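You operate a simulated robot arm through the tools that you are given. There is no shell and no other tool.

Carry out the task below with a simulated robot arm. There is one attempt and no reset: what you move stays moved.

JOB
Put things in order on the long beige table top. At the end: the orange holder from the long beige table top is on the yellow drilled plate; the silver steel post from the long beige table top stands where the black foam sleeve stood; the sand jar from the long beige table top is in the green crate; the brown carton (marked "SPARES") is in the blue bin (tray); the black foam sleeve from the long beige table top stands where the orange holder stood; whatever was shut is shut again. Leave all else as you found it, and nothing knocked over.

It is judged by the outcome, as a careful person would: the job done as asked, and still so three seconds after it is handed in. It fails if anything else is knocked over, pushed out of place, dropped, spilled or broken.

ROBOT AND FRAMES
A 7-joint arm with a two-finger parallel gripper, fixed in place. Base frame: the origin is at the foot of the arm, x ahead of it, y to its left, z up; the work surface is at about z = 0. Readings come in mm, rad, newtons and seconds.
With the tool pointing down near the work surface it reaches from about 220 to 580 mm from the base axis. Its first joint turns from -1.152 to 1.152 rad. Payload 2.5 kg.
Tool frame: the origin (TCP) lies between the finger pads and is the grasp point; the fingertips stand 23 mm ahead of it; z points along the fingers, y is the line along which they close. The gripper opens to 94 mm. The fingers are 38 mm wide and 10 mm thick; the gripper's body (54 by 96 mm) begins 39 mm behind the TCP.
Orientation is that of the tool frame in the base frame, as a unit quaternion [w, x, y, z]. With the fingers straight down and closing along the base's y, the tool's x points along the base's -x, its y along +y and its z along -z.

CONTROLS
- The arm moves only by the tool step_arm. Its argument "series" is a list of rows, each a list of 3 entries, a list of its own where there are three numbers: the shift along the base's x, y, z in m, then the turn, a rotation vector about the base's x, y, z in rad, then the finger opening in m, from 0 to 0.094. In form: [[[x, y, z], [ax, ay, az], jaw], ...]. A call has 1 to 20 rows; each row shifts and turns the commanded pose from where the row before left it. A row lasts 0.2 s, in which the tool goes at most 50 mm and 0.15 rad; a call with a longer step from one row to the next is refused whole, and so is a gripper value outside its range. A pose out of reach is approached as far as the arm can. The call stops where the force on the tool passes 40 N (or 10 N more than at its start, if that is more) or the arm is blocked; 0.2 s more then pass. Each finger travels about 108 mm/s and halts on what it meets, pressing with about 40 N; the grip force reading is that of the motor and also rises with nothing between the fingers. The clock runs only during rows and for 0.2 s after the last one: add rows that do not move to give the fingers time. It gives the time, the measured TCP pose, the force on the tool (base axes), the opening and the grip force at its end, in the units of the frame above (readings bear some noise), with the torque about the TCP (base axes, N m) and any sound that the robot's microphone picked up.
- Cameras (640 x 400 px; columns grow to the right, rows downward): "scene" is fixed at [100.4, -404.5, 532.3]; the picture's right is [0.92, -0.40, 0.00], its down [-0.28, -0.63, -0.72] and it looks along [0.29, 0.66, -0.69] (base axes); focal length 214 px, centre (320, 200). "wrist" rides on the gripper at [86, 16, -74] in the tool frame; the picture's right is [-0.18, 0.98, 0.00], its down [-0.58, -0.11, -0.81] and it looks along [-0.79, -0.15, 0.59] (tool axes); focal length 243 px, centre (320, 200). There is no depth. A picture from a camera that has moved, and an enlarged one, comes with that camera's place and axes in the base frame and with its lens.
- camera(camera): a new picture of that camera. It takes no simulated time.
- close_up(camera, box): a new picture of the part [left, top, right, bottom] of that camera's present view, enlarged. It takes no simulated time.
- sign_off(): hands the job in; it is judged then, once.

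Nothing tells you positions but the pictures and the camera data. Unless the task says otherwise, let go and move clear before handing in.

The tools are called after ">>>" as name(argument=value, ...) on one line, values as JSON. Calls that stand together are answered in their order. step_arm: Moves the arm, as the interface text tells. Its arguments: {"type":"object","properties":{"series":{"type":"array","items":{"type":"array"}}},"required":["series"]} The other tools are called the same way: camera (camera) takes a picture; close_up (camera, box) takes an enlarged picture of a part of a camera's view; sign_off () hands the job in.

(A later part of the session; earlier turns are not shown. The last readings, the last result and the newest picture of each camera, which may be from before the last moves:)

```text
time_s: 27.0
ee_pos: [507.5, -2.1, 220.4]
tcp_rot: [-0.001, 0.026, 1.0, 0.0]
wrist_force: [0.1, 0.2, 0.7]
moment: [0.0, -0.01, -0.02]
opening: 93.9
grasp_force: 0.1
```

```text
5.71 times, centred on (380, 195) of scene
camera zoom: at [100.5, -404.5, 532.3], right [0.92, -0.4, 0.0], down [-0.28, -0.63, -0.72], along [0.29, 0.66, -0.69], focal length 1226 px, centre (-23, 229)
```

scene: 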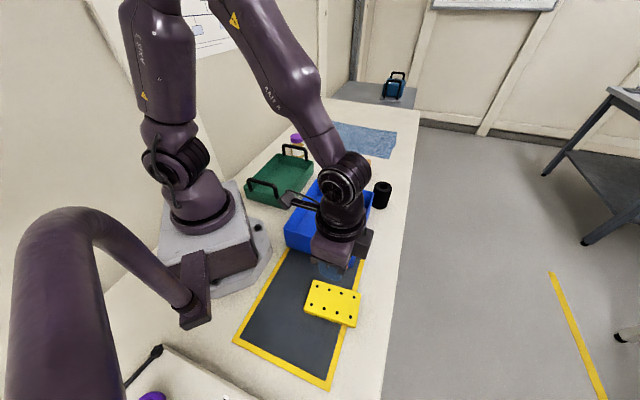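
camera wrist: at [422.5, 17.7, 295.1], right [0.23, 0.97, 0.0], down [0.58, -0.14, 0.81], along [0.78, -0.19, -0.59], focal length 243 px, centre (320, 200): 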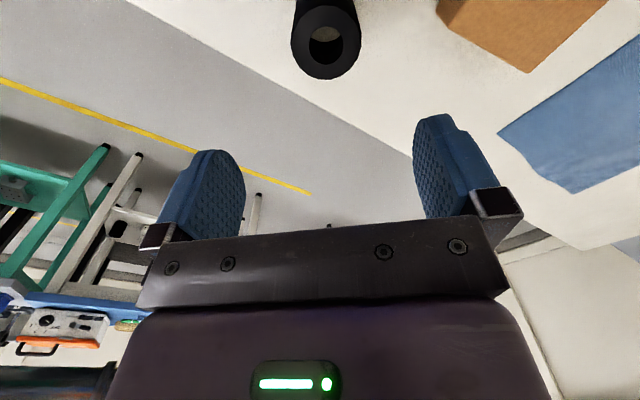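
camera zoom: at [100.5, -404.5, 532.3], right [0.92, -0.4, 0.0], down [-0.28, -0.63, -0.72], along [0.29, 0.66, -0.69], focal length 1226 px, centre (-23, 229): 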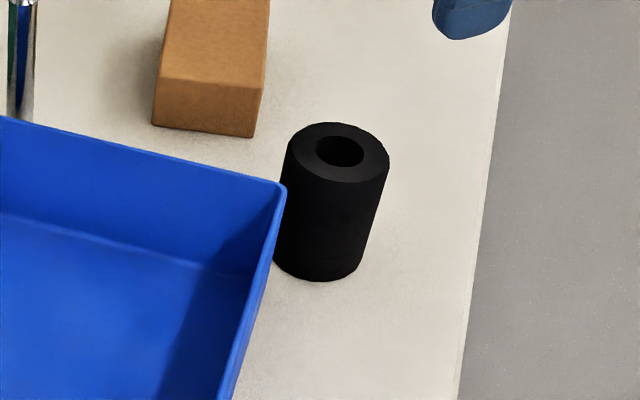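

Combining views, I put the sleeve at about (503, 3), roughly 80 mm tall, with the bin corner about 17 mm away from it. I'll shift over and lower partway to verify centring.

>>> step_arm(series=[[[-0.0045, 0.005, -0.02], [0, 0, 0], 0.094], [[0, 0, -0.04], [0, 0, 0], 0.094], [[0, 0, -0.035], [0, 0, 0], 0.094], [[0, 0, 0], [0, 0, 0], 0.094]])

>>> camera(camera="wrist")

>>> close_up(camera="scene", box=[330, 130, 430, 230])

```text
time_s: 28.0
ee_pos: [503.4, 3.4, 124.7]
tcp_rot: [0.0, 0.026, 1.0, 0.0]
wrist_force: [0.4, -0.5, 0.2]
moment: [0.02, 0.01, 0.01]
opening: 94.0
grasp_force: 0.0
```

```text
taken
camera wrist: at [417.0, 22.4, 199.7], right [0.23, 0.97, 0.0], down [0.57, -0.14, 0.81], along [0.78, -0.19, -0.59], focal length 243 px, centre (320, 200)
```

wrist: 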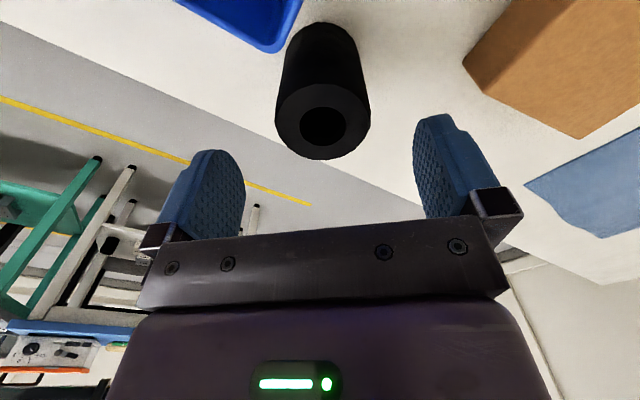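

```text
4.00 times, centred on (380, 180) of scene
camera zoom: at [100.4, -404.5, 532.3], right [0.92, -0.4, 0.0], down [-0.28, -0.63, -0.72], along [0.29, 0.66, -0.69], focal length 858 px, centre (80, 280)
```

zoom: 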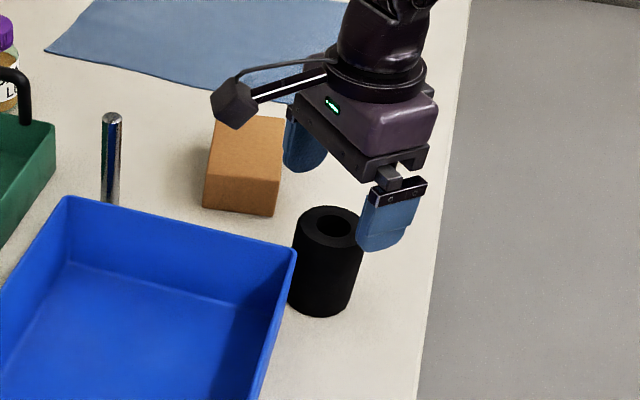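

The sleeve is centred. Descending to z ≈ 52 and closing.

>>> step_arm(series=[[[0, 0.001, -0.03], [0, 0, 0], 0.094], [[0, 0, -0.03], [0, 0, 0], 0.094], [[0, 0, -0.012], [0, 0, 0], 0.094], [[0, 0, 0], [0, 0, 0], 0.07], [[0, 0, 0], [0, 0, 0], 0.04], [[0, 0, 0], [0, 0, 0], 0.04], [[0, 0, 0], [0, 0, 0], 0.04], [[0, 0, 0], [0, 0, 0], 0.04]])

>>> camera(camera="wrist")

>>> close_up(camera="scene", box=[330, 130, 430, 230])

```text
time_s: 29.8
ee_pos: [502.9, 4.4, 51.7]
tcp_rot: [0.0, 0.026, 1.0, -0.001]
wrist_force: [-0.1, 0.4, 1.1]
moment: [0.01, -0.01, -0.04]
opening: 53.8
grasp_force: 40.4
```

```text
taken
camera wrist: at [418.0, 24.6, 126.3], right [0.23, 0.97, 0.0], down [0.57, -0.14, 0.81], along [0.78, -0.19, -0.59], focal length 243 px, centre (320, 200)
```

wrist: 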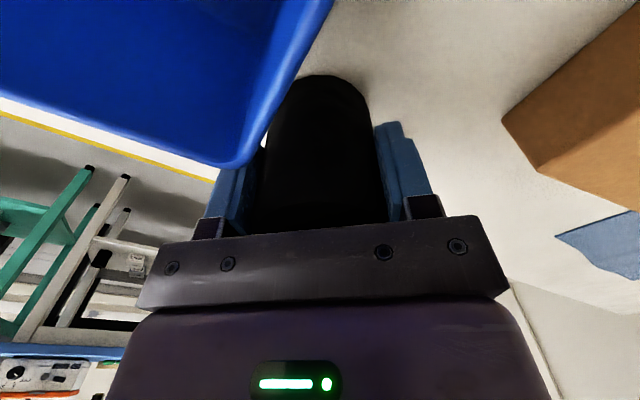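

```text
4.00 times, centred on (380, 180) of scene
camera zoom: at [100.4, -404.5, 532.3], right [0.92, -0.4, 0.0], down [-0.28, -0.63, -0.72], along [0.29, 0.66, -0.69], focal length 858 px, centre (80, 280)
```

zoom: 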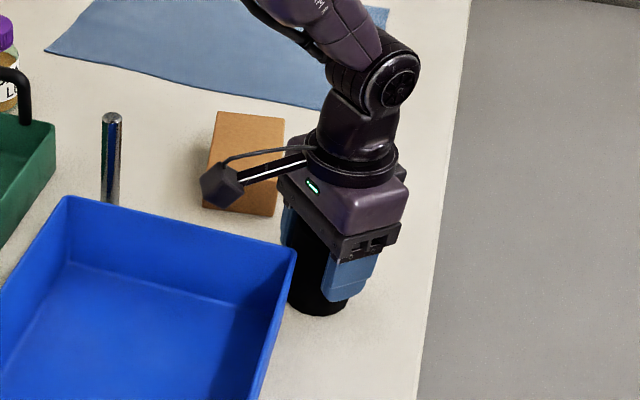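

The sleeve is gripped at 53.8 mm; its original spot is about (503, 4). Lifting and carrying it to the holder's old spot at (462, 300).

>>> step_arm(series=[[[0, 0, 0.015], [0, 0, 0], 0.04], [[0, 0, 0.03], [0, 0, 0], 0.04], [[0, 0, 0.035], [0, 0, 0], 0.04], [[0, 0, 0.04], [0, 0, 0], 0.04], [[0, 0, 0.03], [0, 0, 0], 0.04], [[-0.0051, 0.037, 0], [0, 0, 0.075], 0.04], [[-0.0051, 0.037, 0], [0, 0, 0.075], 0.04], [[-0.0051, 0.037, 0], [0, 0, 0.075], 0.04], [[-0.0051, 0.037, 0], [0, 0, 0.075], 0.04], [[-0.0051, 0.037, 0], [0, 0, 0.075], 0.04], [[-0.0051, 0.037, 0], [0, 0, 0.075], 0.04], [[-0.0051, 0.037, 0], [0, 0, 0.075], 0.04], [[-0.0051, 0.037, 0], [0, 0, 0.075], 0.04], [[0, 0, 0], [0, 0, 0], 0.04], [[0, 0, 0], [0, 0, 0], 0.04]])

>>> camera(camera="scene")

>>> camera(camera="wrist")

```text
time_s: 33.0
ee_pos: [462.1, 301.0, 202.6]
tcp_rot: [0.0, -0.271, 0.963, -0.001]
wrist_force: [-0.9, 0.9, 0.6]
moment: [-0.01, 0.02, 0.02]
opening: 54.3
grasp_force: 40.1
```

```text
taken
```

scene: 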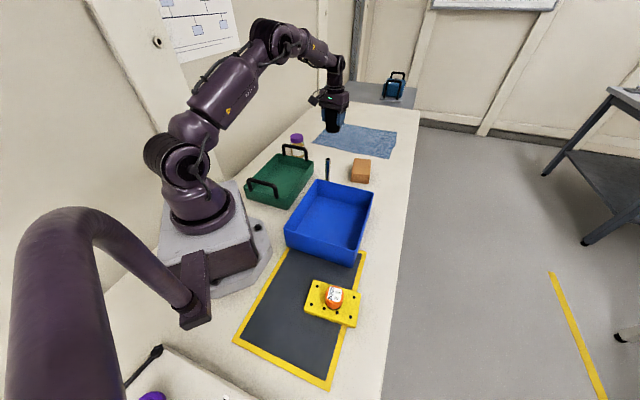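

```text
taken
camera wrist: at [380.4, 267.6, 276.0], right [-0.36, 0.93, 0.0], down [0.55, 0.21, 0.81], along [0.75, 0.29, -0.59], focal length 243 px, centre (320, 200)
```

wrist: 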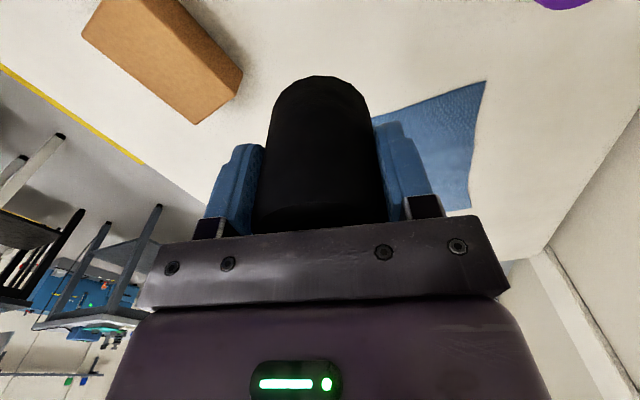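

The sleeve is held upright directly over the holder's old spot. Lowering it, slowly at the end.

>>> step_arm(series=[[[0, -0.0008, -0.04], [0, 0, 0], 0.04], [[0, 0, -0.04], [0, 0, 0], 0.04], [[0, 0, -0.035], [0, 0, 0], 0.04], [[0, 0, -0.02], [0, 0, 0], 0.04], [[0, 0, -0.01], [0, 0, 0], 0.04], [[0, 0, 0], [0, 0, 0], 0.04]])

>>> step_arm(series=[[[0, 0, -0.002], [0, 0, 0], 0.04], [[0, 0, -0.0015], [0, 0, 0], 0.04], [[0, 0, 0], [0, 0, 0], 0.04]])

```text
time_s: 34.4
ee_pos: [461.6, 296.6, 57.4]
tcp_rot: [0.0, -0.271, 0.963, 0.0]
wrist_force: [0.0, -0.3, 0.2]
moment: [0.0, 0.0, -0.01]
opening: 54.1
grasp_force: 40.1
```

```text
time_s: 35.2
ee_pos: [462.6, 297.9, 52.6]
tcp_rot: [0.0, -0.27, 0.963, 0.0]
wrist_force: [0.2, -0.2, -0.1]
moment: [0.02, 0.04, 0.01]
opening: 54.0
grasp_force: 40.2
```

Almost down; the reading suggests about 2 mm short in y, so I'll correct and set it down.

>>> step_arm(series=[[[0, 0.0015, 0], [0, 0, 0], 0.04], [[0, 0, -0.001], [0, 0, 0], 0.04], [[0, 0, 0], [0, 0, 0], 0.04]])

>>> close_up(camera="scene", box=[290, 110, 390, 190])

```text
time_s: 36.0
ee_pos: [461.8, 299.7, 51.4]
tcp_rot: [0.001, -0.271, 0.963, 0.0]
wrist_force: [0.2, -1.5, 0.7]
moment: [0.01, 0.02, 0.03]
opening: 53.8
grasp_force: 39.3
```

```text
5.00 times, centred on (340, 150) of scene
camera zoom: at [100.4, -404.5, 532.3], right [0.92, -0.4, 0.0], down [-0.28, -0.63, -0.72], along [0.29, 0.66, -0.69], focal length 1072 px, centre (220, 450)
```

zoom: 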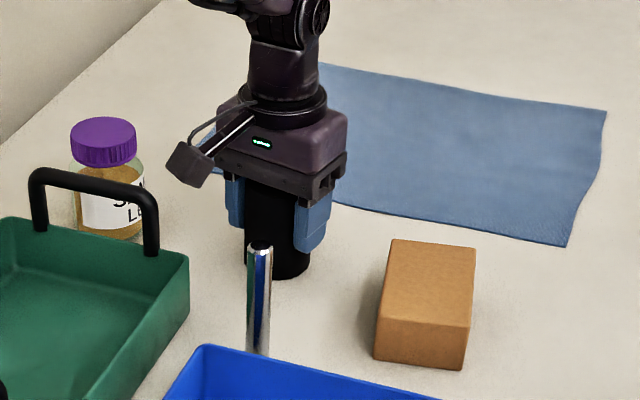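

>>> step_arm(series=[[[0, 0, -0.001], [0, 0, 0], 0.04], [[0, 0, 0], [0, 0, 0], 0.04]])

```text
time_s: 36.6
ee_pos: [462.8, 301.2, 49.4]
tcp_rot: [0.0, -0.271, 0.962, 0.0]
wrist_force: [0.3, -0.5, -0.4]
moment: [0.02, 0.0, 0.01]
opening: 53.9
grasp_force: 39.5
```

>>> step_arm(series=[[[0, 0, -0.001], [0, 0, 0], 0.04], [[0, 0, 0], [0, 0, 0], 0.04]])

>>> camera(camera="wrist")

```text
time_s: 37.2
ee_pos: [463.0, 300.2, 51.1]
tcp_rot: [0.001, -0.271, 0.962, 0.0]
wrist_force: [-3.1, -2.0, 9.2]
moment: [-0.11, 0.09, 0.01]
opening: 53.9
grasp_force: 40.0
```

```text
taken
camera wrist: at [380.6, 268.5, 125.6], right [-0.36, 0.93, 0.0], down [0.55, 0.21, 0.81], along [0.75, 0.29, -0.59], focal length 243 px, centre (320, 200)
```

wrist: 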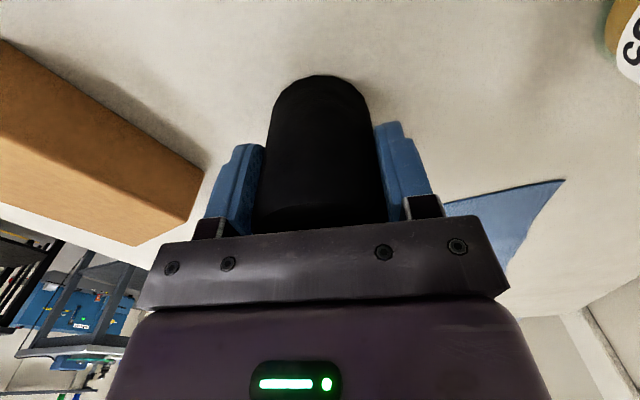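

Contact at 9 N, so the sleeve is on the table. Opening slowly, then rising straight up.

>>> step_arm(series=[[[0, 0, 0], [0, 0, 0], 0.06], [[0, 0, 0], [0, 0, 0], 0.075], [[0, 0, 0], [0, 0, 0], 0.085], [[0, 0, 0.01], [0, 0, 0], 0.085], [[0, 0, 0.03], [0, 0, 0], 0.085], [[0, 0, 0.04], [0, 0, 0], 0.085], [[0, 0, 0.05], [0, 0, 0], 0.085], [[0, 0, 0.04], [0, 0, 0], 0.085]])

>>> camera(camera="wrist")

>>> camera(camera="scene")

```text
time_s: 39.0
ee_pos: [463.0, 300.8, 220.8]
tcp_rot: [0.0, -0.27, 0.963, 0.0]
wrist_force: [-0.7, -0.2, 0.4]
moment: [0.0, 0.02, -0.02]
opening: 85.3
grasp_force: 0.0
```

```text
taken
camera wrist: at [380.4, 268.6, 296.1], right [-0.36, 0.93, 0.0], down [0.55, 0.21, 0.81], along [0.75, 0.29, -0.59], focal length 243 px, centre (320, 200)
```

wrist: 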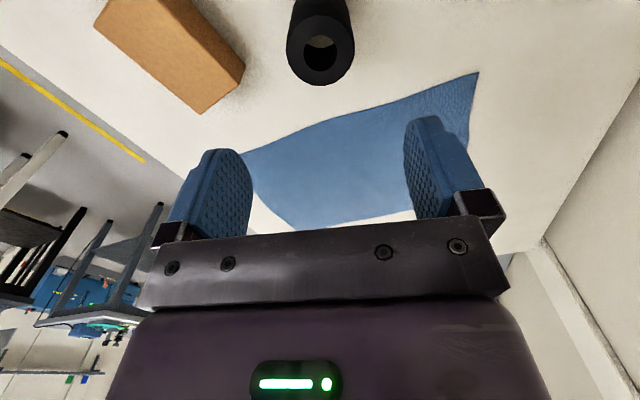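

```text
taken
```

scene: 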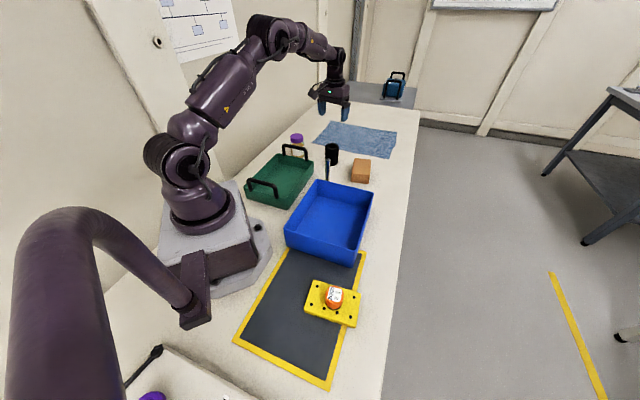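

The sleeve stands where the holder was. Next is the silver post near (377, 160), about 125 mm tall; I'll hover above it with a narrower opening.

>>> step_arm(series=[[[-0.0172, -0.0282, 0.002], [0, 0, -0.028], 0.06], [[-0.0172, -0.0282, 0.002], [0, 0, -0.028], 0.06], [[-0.0172, -0.0282, 0.002], [0, 0, -0.028], 0.06], [[-0.0172, -0.0282, 0.002], [0, 0, -0.028], 0.06], [[-0.0172, -0.0282, 0.002], [0, 0, -0.028], 0.06], [[0, 0, 0], [0, 0, 0], 0.06]])

>>> camera(camera="wrist")

>>> close_up(camera="wrist", box=[240, 0, 400, 100])

```text
time_s: 40.4
ee_pos: [375.7, 159.1, 230.4]
tcp_rot: [-0.001, -0.203, 0.979, 0.0]
wrist_force: [0.0, -0.4, 0.3]
moment: [0.01, -0.04, -0.02]
opening: 59.7
grasp_force: 0.1
```

```text
taken
camera wrist: at [289.3, 139.4, 304.6], right [-0.22, 0.98, 0.0], down [0.58, 0.13, 0.81], along [0.79, 0.18, -0.59], focal length 243 px, centre (320, 200)
```

wrist: 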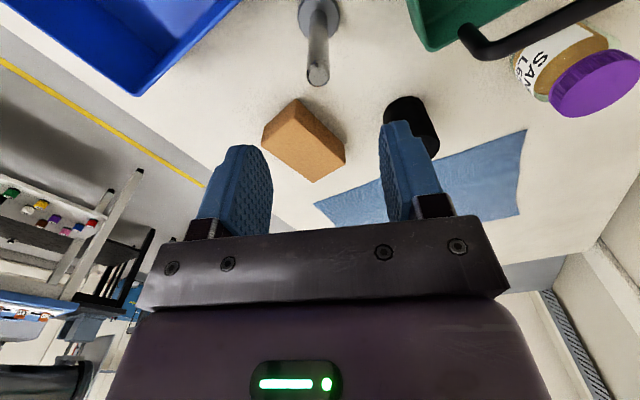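

```text
4.00 times, centred on (320, 50) of wrist
camera zoom: at [289.3, 139.4, 304.6], right [-0.22, 0.98, 0.0], down [0.58, 0.13, 0.81], along [0.79, 0.18, -0.59], focal length 970 px, centre (320, 800)
```

zoom: 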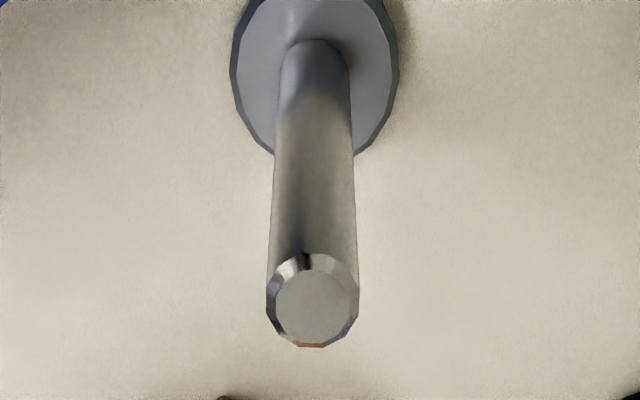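

The post is nearly centred and needs about +2 mm outward. Descending to z ≈ 95 so the post top stays below the palm, with a check partway.

>>> step_arm(series=[[[0.0024, -0.0007, -0.03], [0, 0, 0], 0.06], [[0, 0, -0.035], [0, 0, 0], 0.06], [[0, 0, 0], [0, 0, 0], 0.06]])

>>> camera(camera="wrist")

>>> close_up(camera="scene", box=[270, 100, 390, 200])

```text
time_s: 41.2
ee_pos: [376.1, 157.4, 163.9]
tcp_rot: [0.001, -0.203, 0.979, 0.0]
wrist_force: [0.7, -0.6, -0.1]
moment: [0.0, -0.01, -0.02]
opening: 60.1
grasp_force: 0.0
```

```text
taken
camera wrist: at [291.1, 136.1, 237.4], right [-0.22, 0.97, 0.0], down [0.58, 0.13, 0.81], along [0.79, 0.18, -0.59], focal length 243 px, centre (320, 200)
```

wrist: 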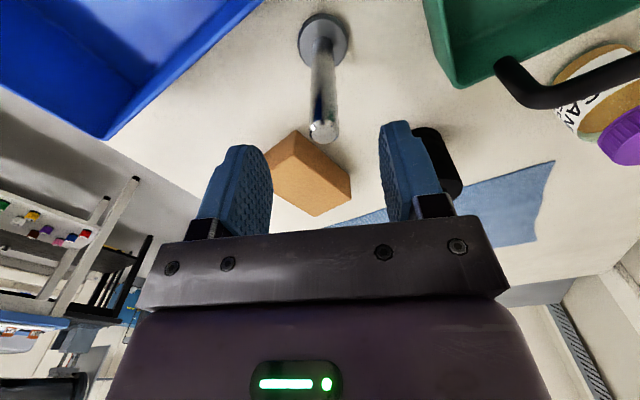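

```text
4.00 times, centred on (330, 150) of scene
camera zoom: at [100.4, -404.5, 532.3], right [0.92, -0.4, 0.0], down [-0.28, -0.63, -0.72], along [0.29, 0.66, -0.69], focal length 858 px, centre (280, 400)
```

zoom: 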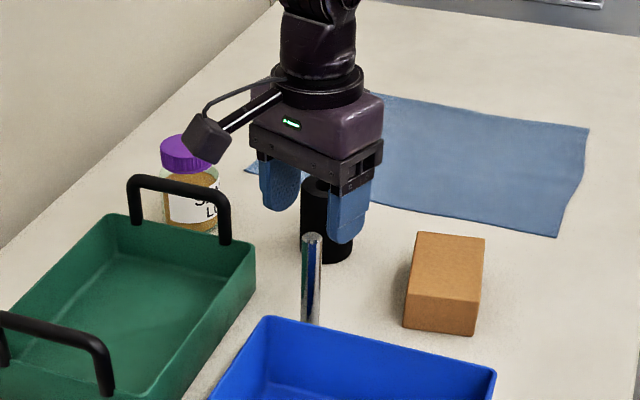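

>>> step_arm(series=[[[-0.0003, 0.0015, -0.03], [0, 0, 0], 0.06], [[0, 0, -0.025], [0, 0, 0], 0.06], [[0, 0, -0.013], [0, 0, 0], 0.06], [[0, 0, 0], [0, 0, 0], 0.06]])

>>> camera(camera="wrist")

>>> close_up(camera="scene", box=[270, 100, 390, 200])

```text
time_s: 42.2
ee_pos: [377.1, 160.5, 97.4]
tcp_rot: [0.001, -0.202, 0.979, 0.0]
wrist_force: [-0.4, -0.2, -0.6]
moment: [-0.01, 0.01, 0.03]
opening: 60.1
grasp_force: 0.0
```

```text
taken
camera wrist: at [291.4, 139.9, 171.6], right [-0.22, 0.97, 0.0], down [0.58, 0.13, 0.81], along [0.79, 0.18, -0.59], focal length 243 px, centre (320, 200)
```

wrist: 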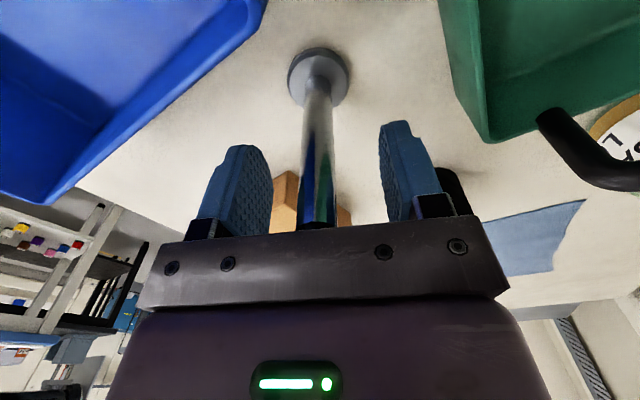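

```text
4.00 times, centred on (330, 150) of scene
camera zoom: at [100.4, -404.5, 532.3], right [0.92, -0.4, 0.0], down [-0.28, -0.63, -0.72], along [0.29, 0.66, -0.69], focal length 858 px, centre (280, 400)
```

zoom: 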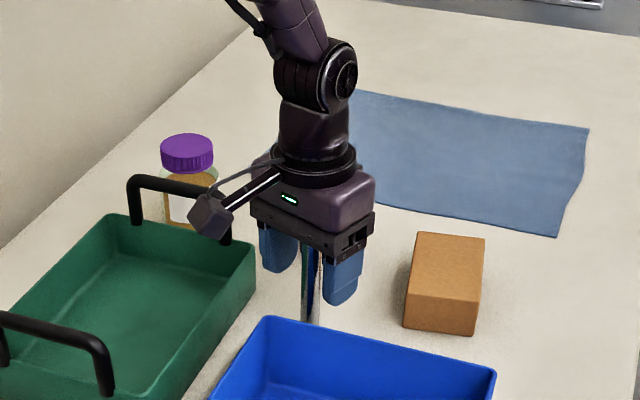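

The rod sits between the pads. Closing on it.

>>> step_arm(series=[[[0, 0, 0], [0, 0, 0], 0.04], [[0, 0, 0], [0, 0, 0], 0.025], [[0, 0, 0], [0, 0, 0], 0.01], [[0, 0, 0], [0, 0, 0], 0.008], [[0, 0, 0], [0, 0, 0], 0.008]])

>>> camera(camera="wrist")

```text
time_s: 43.4
ee_pos: [375.9, 159.4, 96.6]
tcp_rot: [0.0, -0.202, 0.979, 0.001]
wrist_force: [-1.4, 0.5, 0.3]
moment: [0.0, 0.0, 0.0]
opening: 17.7
grasp_force: 40.4
```

```text
taken
camera wrist: at [291.4, 139.9, 171.9], right [-0.22, 0.97, 0.0], down [0.58, 0.13, 0.81], along [0.79, 0.18, -0.59], focal length 243 px, centre (320, 200)
```

wrist: 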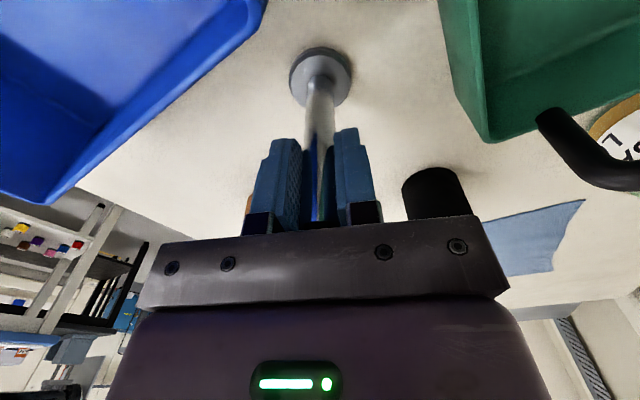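

Gripped at 17.7 mm. I'll lift it 110 mm and carry it to the sleeve's old spot at (503, 4).

>>> step_arm(series=[[[0, 0, 0.01], [0, 0, 0], 0.008], [[0, 0, 0.03], [0, 0, 0], 0.008], [[0, 0, 0.04], [0, 0, 0], 0.008], [[0, 0, 0.03], [0, 0, 0], 0.008], [[0.0211, -0.026, 0], [0, 0, -0.068], 0.008], [[0.0211, -0.026, 0], [0, 0, -0.068], 0.008], [[0.0211, -0.026, 0], [0, 0, -0.068], 0.008], [[0.0211, -0.026, 0], [0, 0, -0.068], 0.008], [[0.0211, -0.026, 0], [0, 0, -0.068], 0.008], [[0.0211, -0.026, 0], [0, 0, -0.068], 0.008], [[0, 0, 0], [0, 0, 0], 0.008], [[0, 0, 0], [0, 0, 0], 0.008]])

>>> camera(camera="wrist")

>>> camera(camera="scene")

```text
time_s: 46.0
ee_pos: [506.3, 3.3, 207.4]
tcp_rot: [0.0, 0.0, 1.0, 0.0]
wrist_force: [-0.1, 0.1, -2.0]
moment: [0.01, 0.01, 0.01]
opening: 17.7
grasp_force: 40.3
```

```text
taken
camera wrist: at [420.3, 18.8, 281.9], right [0.18, 0.98, 0.0], down [0.58, -0.11, 0.81], along [0.79, -0.15, -0.59], focal length 243 px, centre (320, 200)
```

wrist: 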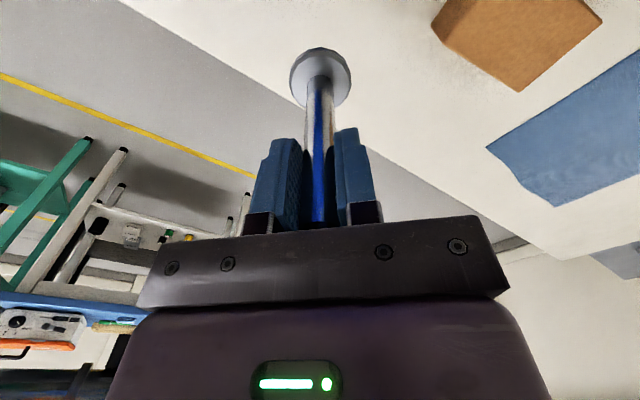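

```text
taken
```

scene: 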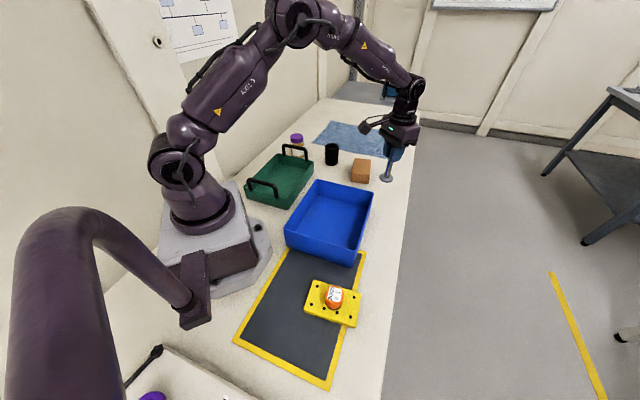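

Holding the post over the sleeve's old spot. I'll zoom in to see how the post's base sits relative to the tool axis before lowering.

>>> close_up(camera="wrist", box=[260, 30, 380, 230])

>>> close_up(camera="scene", box=[340, 110, 440, 210])

```text
2.00 times, centred on (320, 130) of wrist
camera zoom: at [420.3, 18.8, 281.9], right [0.18, 0.98, 0.0], down [0.58, -0.11, 0.81], along [0.79, -0.15, -0.59], focal length 485 px, centre (320, 340)
```

zoom: 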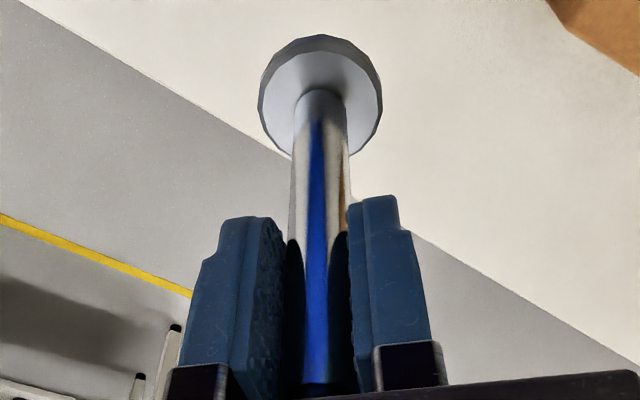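

```text
4.00 times, centred on (390, 160) of scene
camera zoom: at [100.4, -404.5, 532.3], right [0.92, -0.4, 0.0], down [-0.28, -0.63, -0.72], along [0.29, 0.66, -0.69], focal length 858 px, centre (40, 360)
```

zoom: 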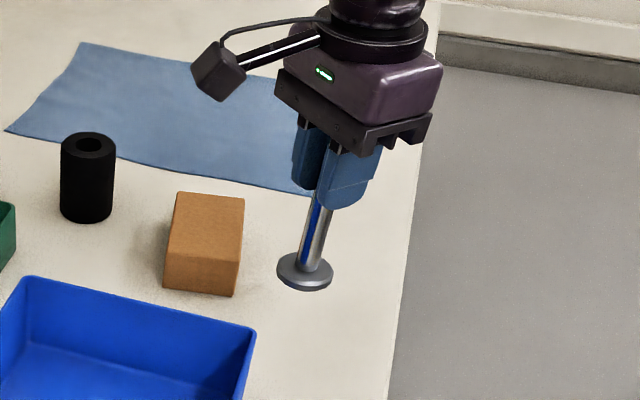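

The post hangs vertical and centred on the tool axis. Shifting about 2.5 mm and lowering it.

>>> step_arm(series=[[[-0.0025, 0, -0.02], [0, 0, 0], 0.008], [[0, 0, -0.035], [0, 0, 0], 0.008], [[0, 0, -0.03], [0, 0, 0], 0.008], [[0, 0, -0.015], [0, 0, 0], 0.008], [[0, 0, -0.005], [0, 0, 0], 0.008], [[0, 0, 0], [0, 0, 0], 0.008]])

>>> close_up(camera="scene", box=[340, 130, 440, 230])

>>> camera(camera="wrist")

```text
time_s: 47.4
ee_pos: [503.1, 5.8, 101.3]
tcp_rot: [0.0, 0.0, 1.0, 0.0]
wrist_force: [-0.5, -0.9, -1.6]
moment: [-0.05, 0.0, 0.02]
opening: 17.6
grasp_force: 40.5
```

```text
4.00 times, centred on (390, 180) of scene
camera zoom: at [100.4, -404.5, 532.3], right [0.92, -0.4, 0.0], down [-0.28, -0.63, -0.72], along [0.29, 0.66, -0.69], focal length 858 px, centre (40, 280)
```

zoom: 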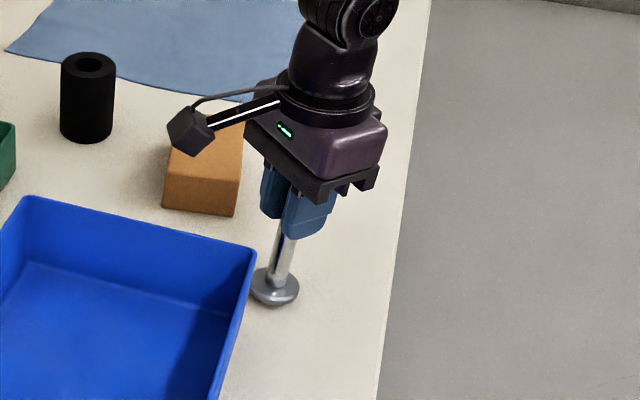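

```text
taken
camera wrist: at [416.6, 21.6, 177.5], right [0.18, 0.98, 0.0], down [0.58, -0.11, 0.81], along [0.79, -0.15, -0.59], focal length 243 px, centre (320, 200)
```

wrist: 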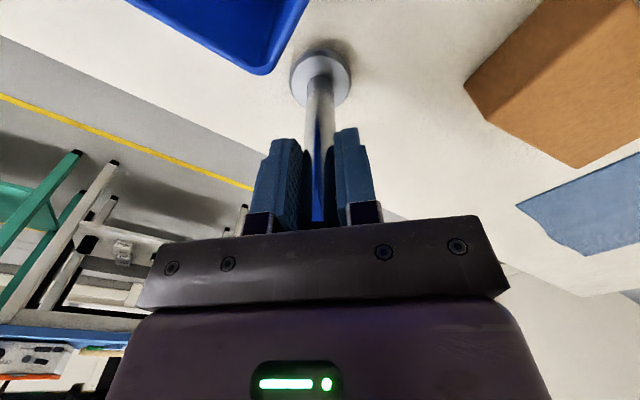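

>>> step_arm(series=[[[0, -0.001, -0.002], [0, 0, 0], 0.008], [[0, 0, -0.0015], [0, 0, 0], 0.008], [[0, 0, 0], [0, 0, 0], 0.008]])

>>> step_arm(series=[[[0, 0, -0.001], [0, 0, 0], 0.008], [[0, 0, 0], [0, 0, 0], 0.008]])

```text
time_s: 48.2
ee_pos: [503.0, 3.8, 97.5]
tcp_rot: [0.0, 0.0, 1.0, 0.0]
wrist_force: [-0.7, -0.2, -2.0]
moment: [0.01, 0.0, 0.01]
opening: 17.6
grasp_force: 40.2
```

```text
time_s: 48.8
ee_pos: [502.9, 5.2, 97.5]
tcp_rot: [0.0, 0.0, 1.0, 0.0]
wrist_force: [0.5, 0.3, -2.0]
moment: [-0.01, -0.01, 0.0]
opening: 17.4
grasp_force: 40.2
```

>>> step_arm(series=[[[0, 0, -0.001], [0, 0, 0], 0.008], [[0, 0, 0], [0, 0, 0], 0.008]])

>>> close_up(camera="scene", box=[360, 150, 430, 220])

```text
time_s: 49.4
ee_pos: [504.2, 4.3, 98.4]
tcp_rot: [0.0, 0.0, 1.0, 0.001]
wrist_force: [-0.5, 0.4, -1.2]
moment: [-0.01, 0.01, -0.01]
opening: 17.4
grasp_force: 39.6
```

```text
5.71 times, centred on (395, 185) of scene
camera zoom: at [100.4, -404.5, 532.3], right [0.92, -0.4, 0.0], down [-0.28, -0.63, -0.72], along [0.29, 0.66, -0.69], focal length 1226 px, centre (-109, 286)
```

zoom: 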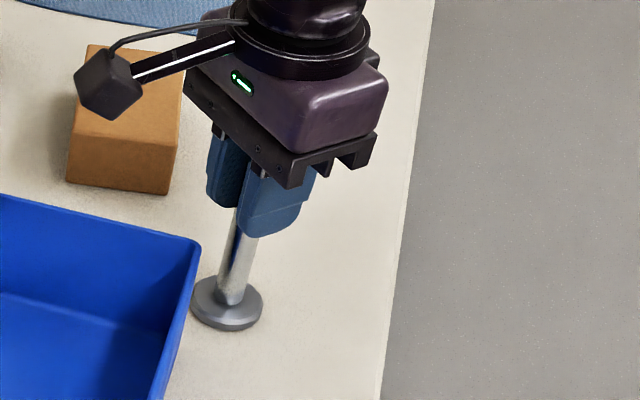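

>>> step_arm(series=[[[0, 0, -0.001], [0, 0, 0], 0.008], [[0, 0, 0], [0, 0, 0], 0.008]])

```text
time_s: 50.0
ee_pos: [504.3, 4.4, 97.3]
tcp_rot: [-0.001, 0.0, 1.0, 0.0]
wrist_force: [-5.1, 0.0, 13.2]
moment: [-0.01, 0.58, 0.0]
opening: 17.5
grasp_force: 40.4
```

Contact at 13 N. I'll ease up half a millimetre to relieve the load, then open slowly and rise.

>>> step_arm(series=[[[0, 0, 0.0006], [0, 0, 0], 0.008], [[0, 0, 0], [0, 0, 0], 0.008]])

>>> step_arm(series=[[[0, 0, 0], [0, 0, 0], 0.022], [[0, 0, 0], [0, 0, 0], 0.035], [[0, 0, 0], [0, 0, 0], 0.05], [[0, 0, 0], [0, 0, 0], 0.06], [[0, 0, 0], [0, 0, 0], 0.06]])

>>> camera(camera="wrist")

>>> close_up(camera="scene", box=[360, 150, 430, 220])

```text
time_s: 50.6
ee_pos: [504.6, 4.6, 97.0]
tcp_rot: [0.001, -0.001, 1.0, 0.0]
wrist_force: [-2.2, 2.1, 9.0]
moment: [0.05, 0.26, -0.02]
opening: 17.7
grasp_force: 40.1
```

```text
time_s: 51.8
ee_pos: [504.1, 3.3, 97.0]
tcp_rot: [0.0, -0.001, 1.0, 0.0]
wrist_force: [0.0, -0.6, -0.8]
moment: [0.0, -0.04, -0.04]
opening: 60.2
grasp_force: 0.1
```

```text
taken
camera wrist: at [417.1, 19.0, 171.6], right [0.18, 0.98, 0.0], down [0.58, -0.11, 0.81], along [0.79, -0.15, -0.59], focal length 243 px, centre (320, 200)
```

wrist: 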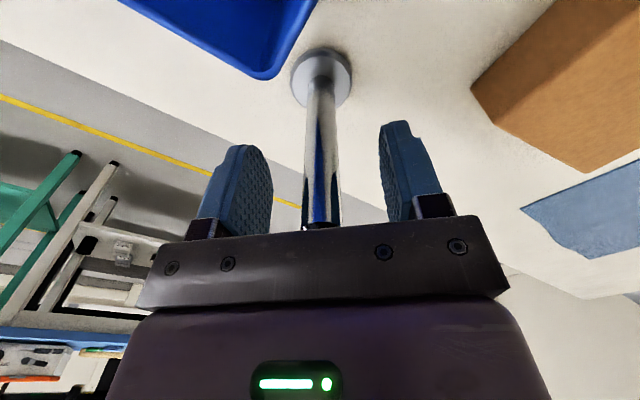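

```text
5.71 times, centred on (395, 185) of scene
camera zoom: at [100.4, -404.5, 532.3], right [0.92, -0.4, 0.0], down [-0.28, -0.63, -0.72], along [0.29, 0.66, -0.69], focal length 1226 px, centre (-109, 286)
```

zoom: 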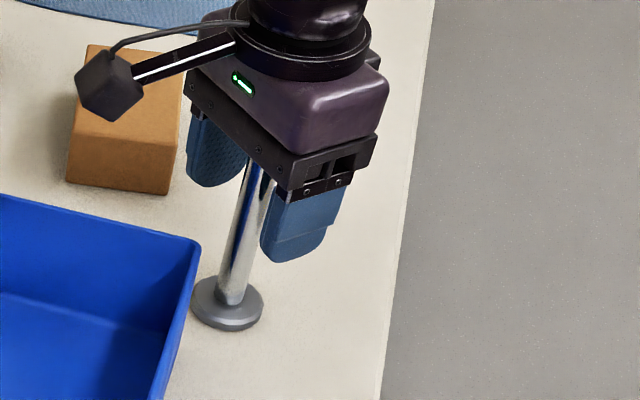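

The post stands upright on the sleeve's old spot. Rising straight up, then moving toward the sand jar, keeping the yaw so the wrist camera stays clear of the crate handle.

>>> step_arm(series=[[[0, 0, 0.01], [0, 0, 0], 0.06], [[0, 0, 0.03], [0, 0, 0], 0.06], [[0, 0, 0.05], [0, 0, 0], 0.06], [[0, 0, 0.05], [0, 0, 0], 0.06], [[-0.0141, 0.038, 0], [0, 0, 0], 0.094], [[-0.0141, 0.038, 0], [0, 0, 0], 0.094], [[-0.0141, 0.038, 0], [0, 0, 0], 0.094], [[-0.0141, 0.038, 0], [0, 0, 0], 0.094], [[-0.0141, 0.038, 0], [0, 0, 0], 0.094], [[-0.0141, 0.038, 0], [0, 0, 0], 0.094], [[-0.0141, 0.038, 0], [0, 0, 0], 0.094], [[-0.0141, 0.038, 0], [0, 0, 0], 0.094], [[-0.0141, 0.038, 0], [0, 0, 0], 0.094], [[-0.0141, 0.038, 0], [0, 0, 0], 0.094], [[-0.0141, 0.038, 0], [0, 0, 0], 0.094], [[0, 0, 0], [0, 0, 0], 0.094]])

>>> camera(camera="wrist")

>>> camera(camera="scene")

```text
time_s: 55.2
ee_pos: [345.5, 421.1, 234.8]
tcp_rot: [0.0, 0.001, 1.0, 0.001]
wrist_force: [-0.6, -0.3, 0.1]
moment: [0.0, 0.02, -0.02]
opening: 94.0
grasp_force: 0.0
```

```text
taken
camera wrist: at [258.8, 436.9, 309.3], right [0.18, 0.98, 0.0], down [0.58, -0.11, 0.81], along [0.79, -0.15, -0.59], focal length 243 px, centre (320, 200)
```

wrist: 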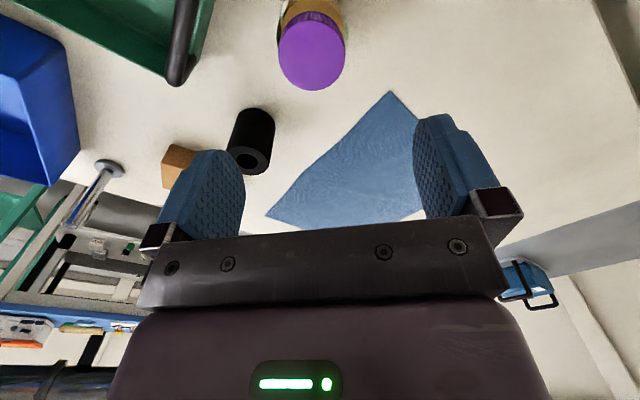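

```text
taken
```

scene: 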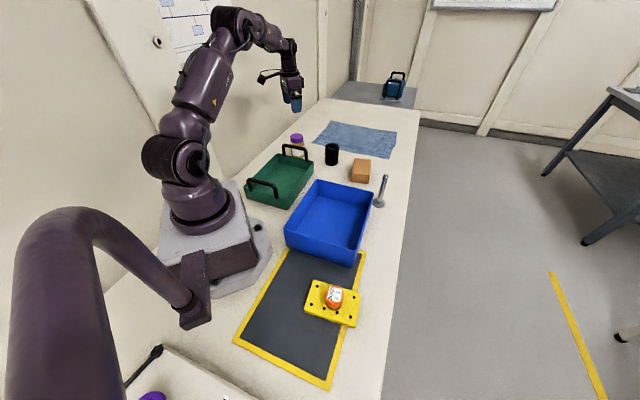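

The jar lid is about 6 mm off in y, so the jar is near (345, 415). Correcting and lowering partway to read the jar's shape and label.

>>> step_arm(series=[[[-0.0005, -0.006, -0.02], [0, 0, 0], 0.094], [[0, 0, -0.03], [0, 0, 0], 0.094], [[0, 0, -0.01], [0, 0, 0], 0.094], [[0, 0, 0], [0, 0, 0], 0.094]])

>>> camera(camera="wrist")

>>> close_up(camera="wrist", box=[240, 0, 400, 160])

>>> close_up(camera="scene", box=[260, 90, 340, 170])

```text
time_s: 56.2
ee_pos: [346.8, 414.9, 173.8]
tcp_rot: [0.0, -0.001, 1.0, 0.0]
wrist_force: [-0.3, -0.2, -0.2]
moment: [-0.01, -0.02, -0.01]
opening: 94.2
grasp_force: 0.0
```

```text
taken
camera wrist: at [261.2, 429.8, 249.3], right [0.18, 0.98, 0.0], down [0.58, -0.11, 0.81], along [0.79, -0.15, -0.59], focal length 243 px, centre (320, 200)
```

wrist: 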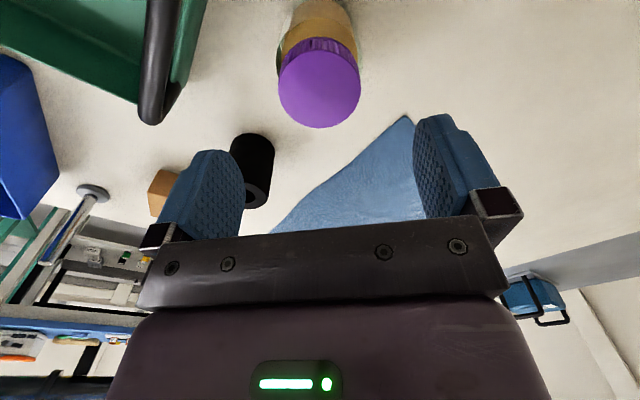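

```text
2.50 times, centred on (320, 80) of wrist
camera zoom: at [261.2, 429.8, 249.3], right [0.18, 0.98, 0.0], down [0.58, -0.11, 0.81], along [0.79, -0.15, -0.59], focal length 606 px, centre (320, 500)
```

zoom: 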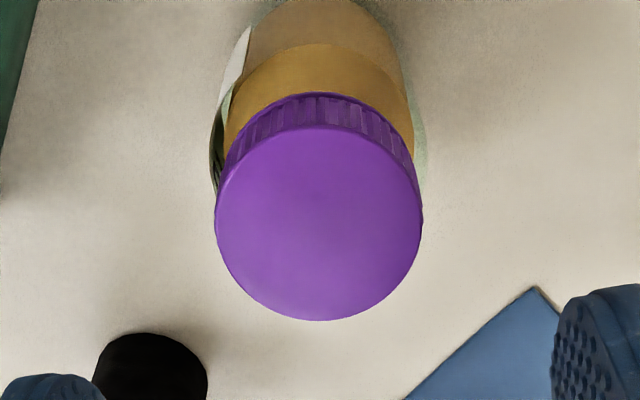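

```text
5.00 times, centred on (300, 130) of scene
camera zoom: at [100.4, -404.5, 532.3], right [0.92, -0.4, 0.0], down [-0.28, -0.63, -0.72], along [0.29, 0.66, -0.69], focal length 1072 px, centre (420, 550)
```

zoom: 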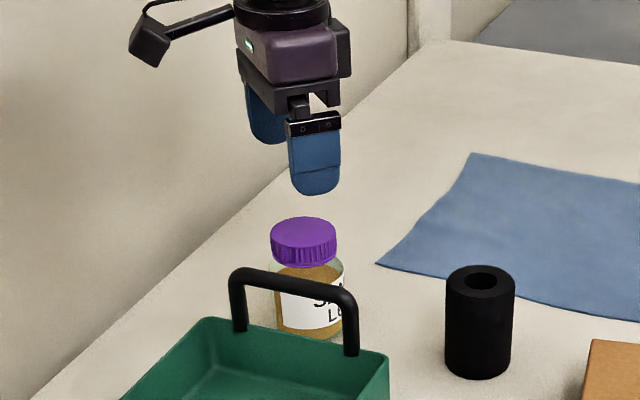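

The jar is centred: lid 55 mm, body about 65 mm, about 93 mm tall overall. Descending to z ≈ 60 so the pads hold the glass body and the palm clears the lid.

>>> step_arm(series=[[[-0.0005, -0.0005, -0.03], [0, 0, 0], 0.094], [[0, 0, -0.035], [0, 0, 0], 0.094], [[0, 0, -0.03], [0, 0, 0], 0.094], [[0, 0, -0.013], [0, 0, 0], 0.094], [[0, 0, 0], [0, 0, 0], 0.094]])

>>> camera(camera="wrist")

>>> close_up(camera="scene", box=[260, 90, 340, 170])

```text
time_s: 57.4
ee_pos: [345.6, 415.2, 70.4]
tcp_rot: [0.0, 0.0, 1.0, 0.0]
wrist_force: [0.8, 0.6, -0.1]
moment: [-0.01, -0.04, 0.04]
opening: 94.0
grasp_force: 0.1
```

```text
taken
camera wrist: at [260.3, 430.2, 144.8], right [0.18, 0.98, 0.0], down [0.58, -0.11, 0.81], along [0.79, -0.15, -0.59], focal length 243 px, centre (320, 200)
```

wrist: 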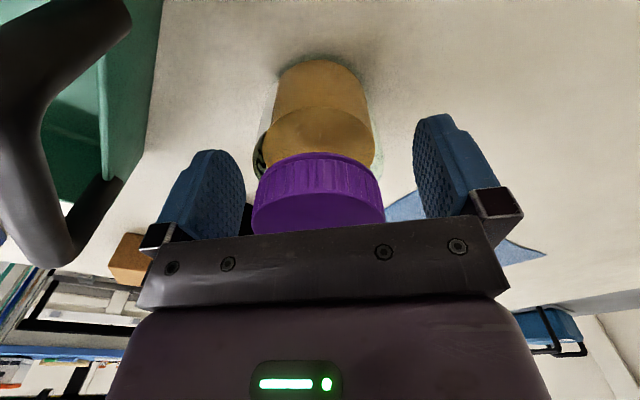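

```text
5.00 times, centred on (300, 130) of scene
camera zoom: at [100.4, -404.5, 532.3], right [0.92, -0.4, 0.0], down [-0.28, -0.63, -0.72], along [0.29, 0.66, -0.69], focal length 1072 px, centre (420, 550)
```

zoom: 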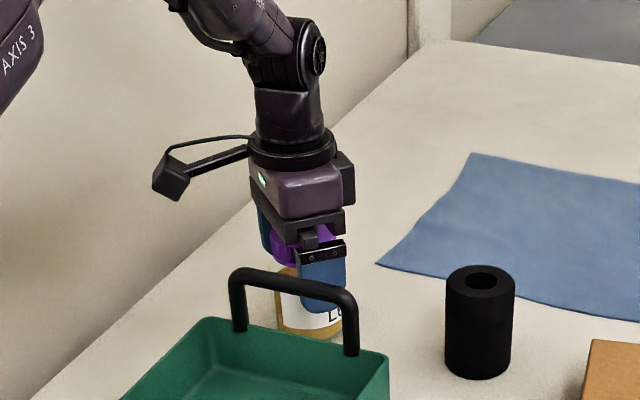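

>>> step_arm(series=[[[0, 0, 0], [0, 0, 0], 0.094], [[0, 0, 0], [0, 0, 0], 0.094]])

```text
time_s: 58.0
ee_pos: [346.2, 415.2, 71.4]
tcp_rot: [-0.001, 0.0, 1.0, 0.0]
wrist_force: [0.5, 0.3, -0.2]
moment: [0.02, -0.01, 0.01]
opening: 93.9
grasp_force: 0.1
```

>>> step_arm(series=[[[0, 0, -0.004], [0, 0, 0], 0.094], [[0, 0, -0.004], [0, 0, 0], 0.094], [[0, 0, -0.001], [0, 0, 0], 0.094], [[0, 0, 0], [0, 0, 0], 0.094]])

>>> camera(camera="wrist")

>>> close_up(camera="scene", box=[270, 110, 330, 170])

```text
time_s: 59.0
ee_pos: [346.3, 416.8, 58.7]
tcp_rot: [0.0, 0.001, 1.0, 0.0]
wrist_force: [-0.2, 0.0, -0.7]
moment: [0.0, 0.03, 0.0]
opening: 94.1
grasp_force: 0.1
```

```text
taken
camera wrist: at [259.8, 430.3, 134.9], right [0.18, 0.98, 0.0], down [0.58, -0.11, 0.81], along [0.79, -0.15, -0.59], focal length 243 px, centre (320, 200)
```

wrist: 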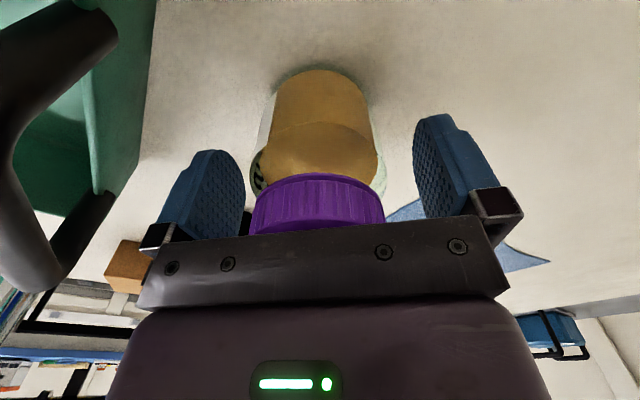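

```text
6.67 times, centred on (300, 140) of scene
camera zoom: at [100.4, -404.5, 532.3], right [0.92, -0.4, 0.0], down [-0.28, -0.63, -0.72], along [0.29, 0.66, -0.69], focal length 1430 px, centre (453, 600)
```

zoom: 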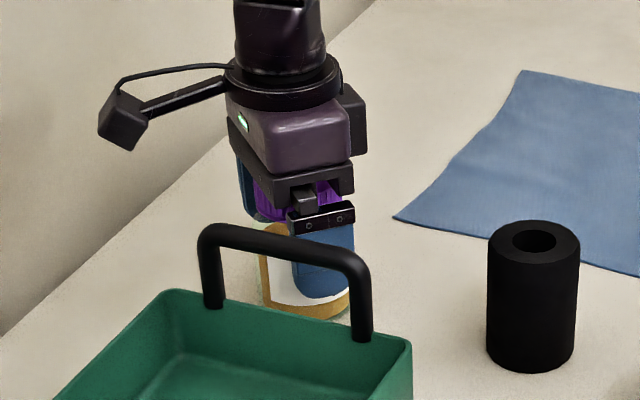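

Clear of the lid, with the pads alongside the jar body. Closing.

>>> step_arm(series=[[[0, 0, 0], [0, 0, 0], 0.075], [[0, 0, 0], [0, 0, 0], 0.06], [[0, 0, 0], [0, 0, 0], 0.052], [[0, 0, 0], [0, 0, 0], 0.052], [[0, 0, 0], [0, 0, 0], 0.052]])

>>> camera(camera="wrist")

```text
time_s: 60.2
ee_pos: [345.8, 414.4, 60.2]
tcp_rot: [0.001, 0.0, 1.0, 0.0]
wrist_force: [0.6, -1.4, -0.2]
moment: [0.02, 0.01, 0.0]
opening: 62.9
grasp_force: 40.1
```

```text
taken
camera wrist: at [259.8, 430.2, 134.9], right [0.18, 0.98, 0.0], down [0.58, -0.11, 0.81], along [0.79, -0.15, -0.59], focal length 243 px, centre (320, 200)
```

wrist: 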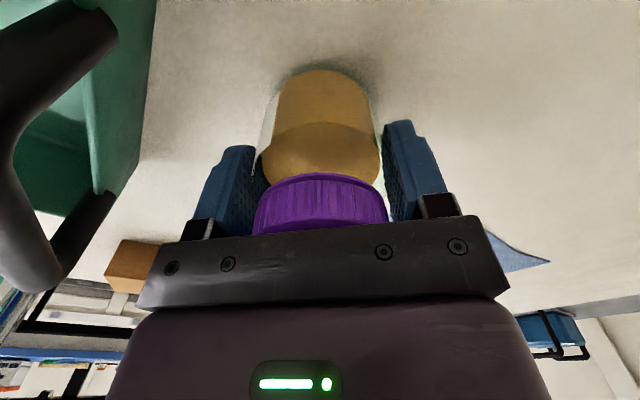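

Gripped at 62.9 mm. Lifting 130 mm to clear the crate handle, then moving over the crate.

>>> step_arm(series=[[[0, 0, 0.01], [0, 0, 0], 0.052], [[0, 0, 0.03], [0, 0, 0], 0.052], [[0, 0, 0.045], [0, 0, 0], 0.052], [[0, 0, 0.045], [0, 0, 0], 0.052], [[0, 0, 0.01], [0, 0, 0], 0.052], [[-0.0232, -0.033, 0], [0, 0, 0], 0.052], [[-0.0232, -0.033, 0], [0, 0, 0], 0.052], [[-0.0232, -0.033, 0], [0, 0, 0], 0.052], [[-0.0232, -0.033, 0], [0, 0, 0], 0.052], [[-0.0232, -0.033, 0], [0, 0, 0], 0.052], [[0, 0, 0], [0, 0, 0], 0.052], [[0, 0, 0], [0, 0, 0], 0.052]])

>>> camera(camera="wrist")

>>> camera(camera="scene")

>>> close_up(camera="scene", box=[230, 90, 350, 220])

```text
time_s: 62.8
ee_pos: [229.7, 249.5, 199.4]
tcp_rot: [0.0, 0.001, 1.0, 0.0]
wrist_force: [-0.2, 0.2, -3.5]
moment: [-0.01, 0.03, -0.03]
opening: 63.2
grasp_force: 40.2
```

```text
taken
camera wrist: at [143.6, 264.7, 274.5], right [0.18, 0.98, 0.0], down [0.58, -0.11, 0.81], along [0.79, -0.15, -0.59], focal length 243 px, centre (320, 200)
```

wrist: 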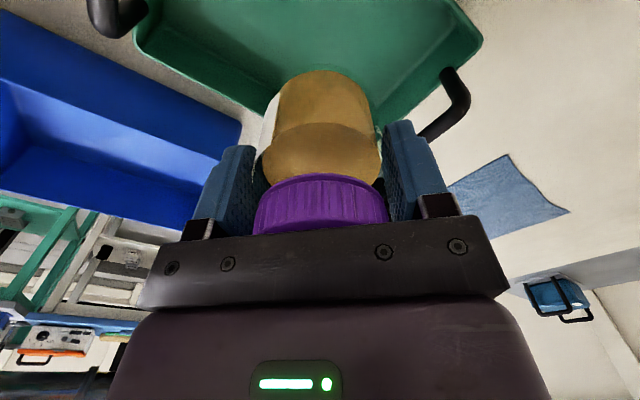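

```text
taken
```

scene: 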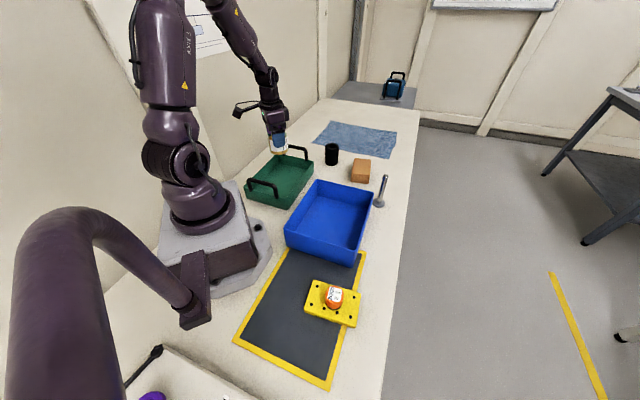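

```text
3.08 times, centred on (290, 155) of scene
camera zoom: at [100.4, -404.5, 532.3], right [0.92, -0.4, 0.0], down [-0.28, -0.63, -0.72], along [0.29, 0.66, -0.69], focal length 660 px, centre (412, 338)
```

zoom: 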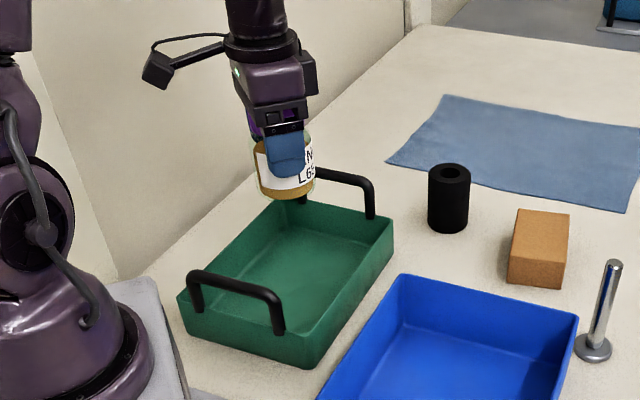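

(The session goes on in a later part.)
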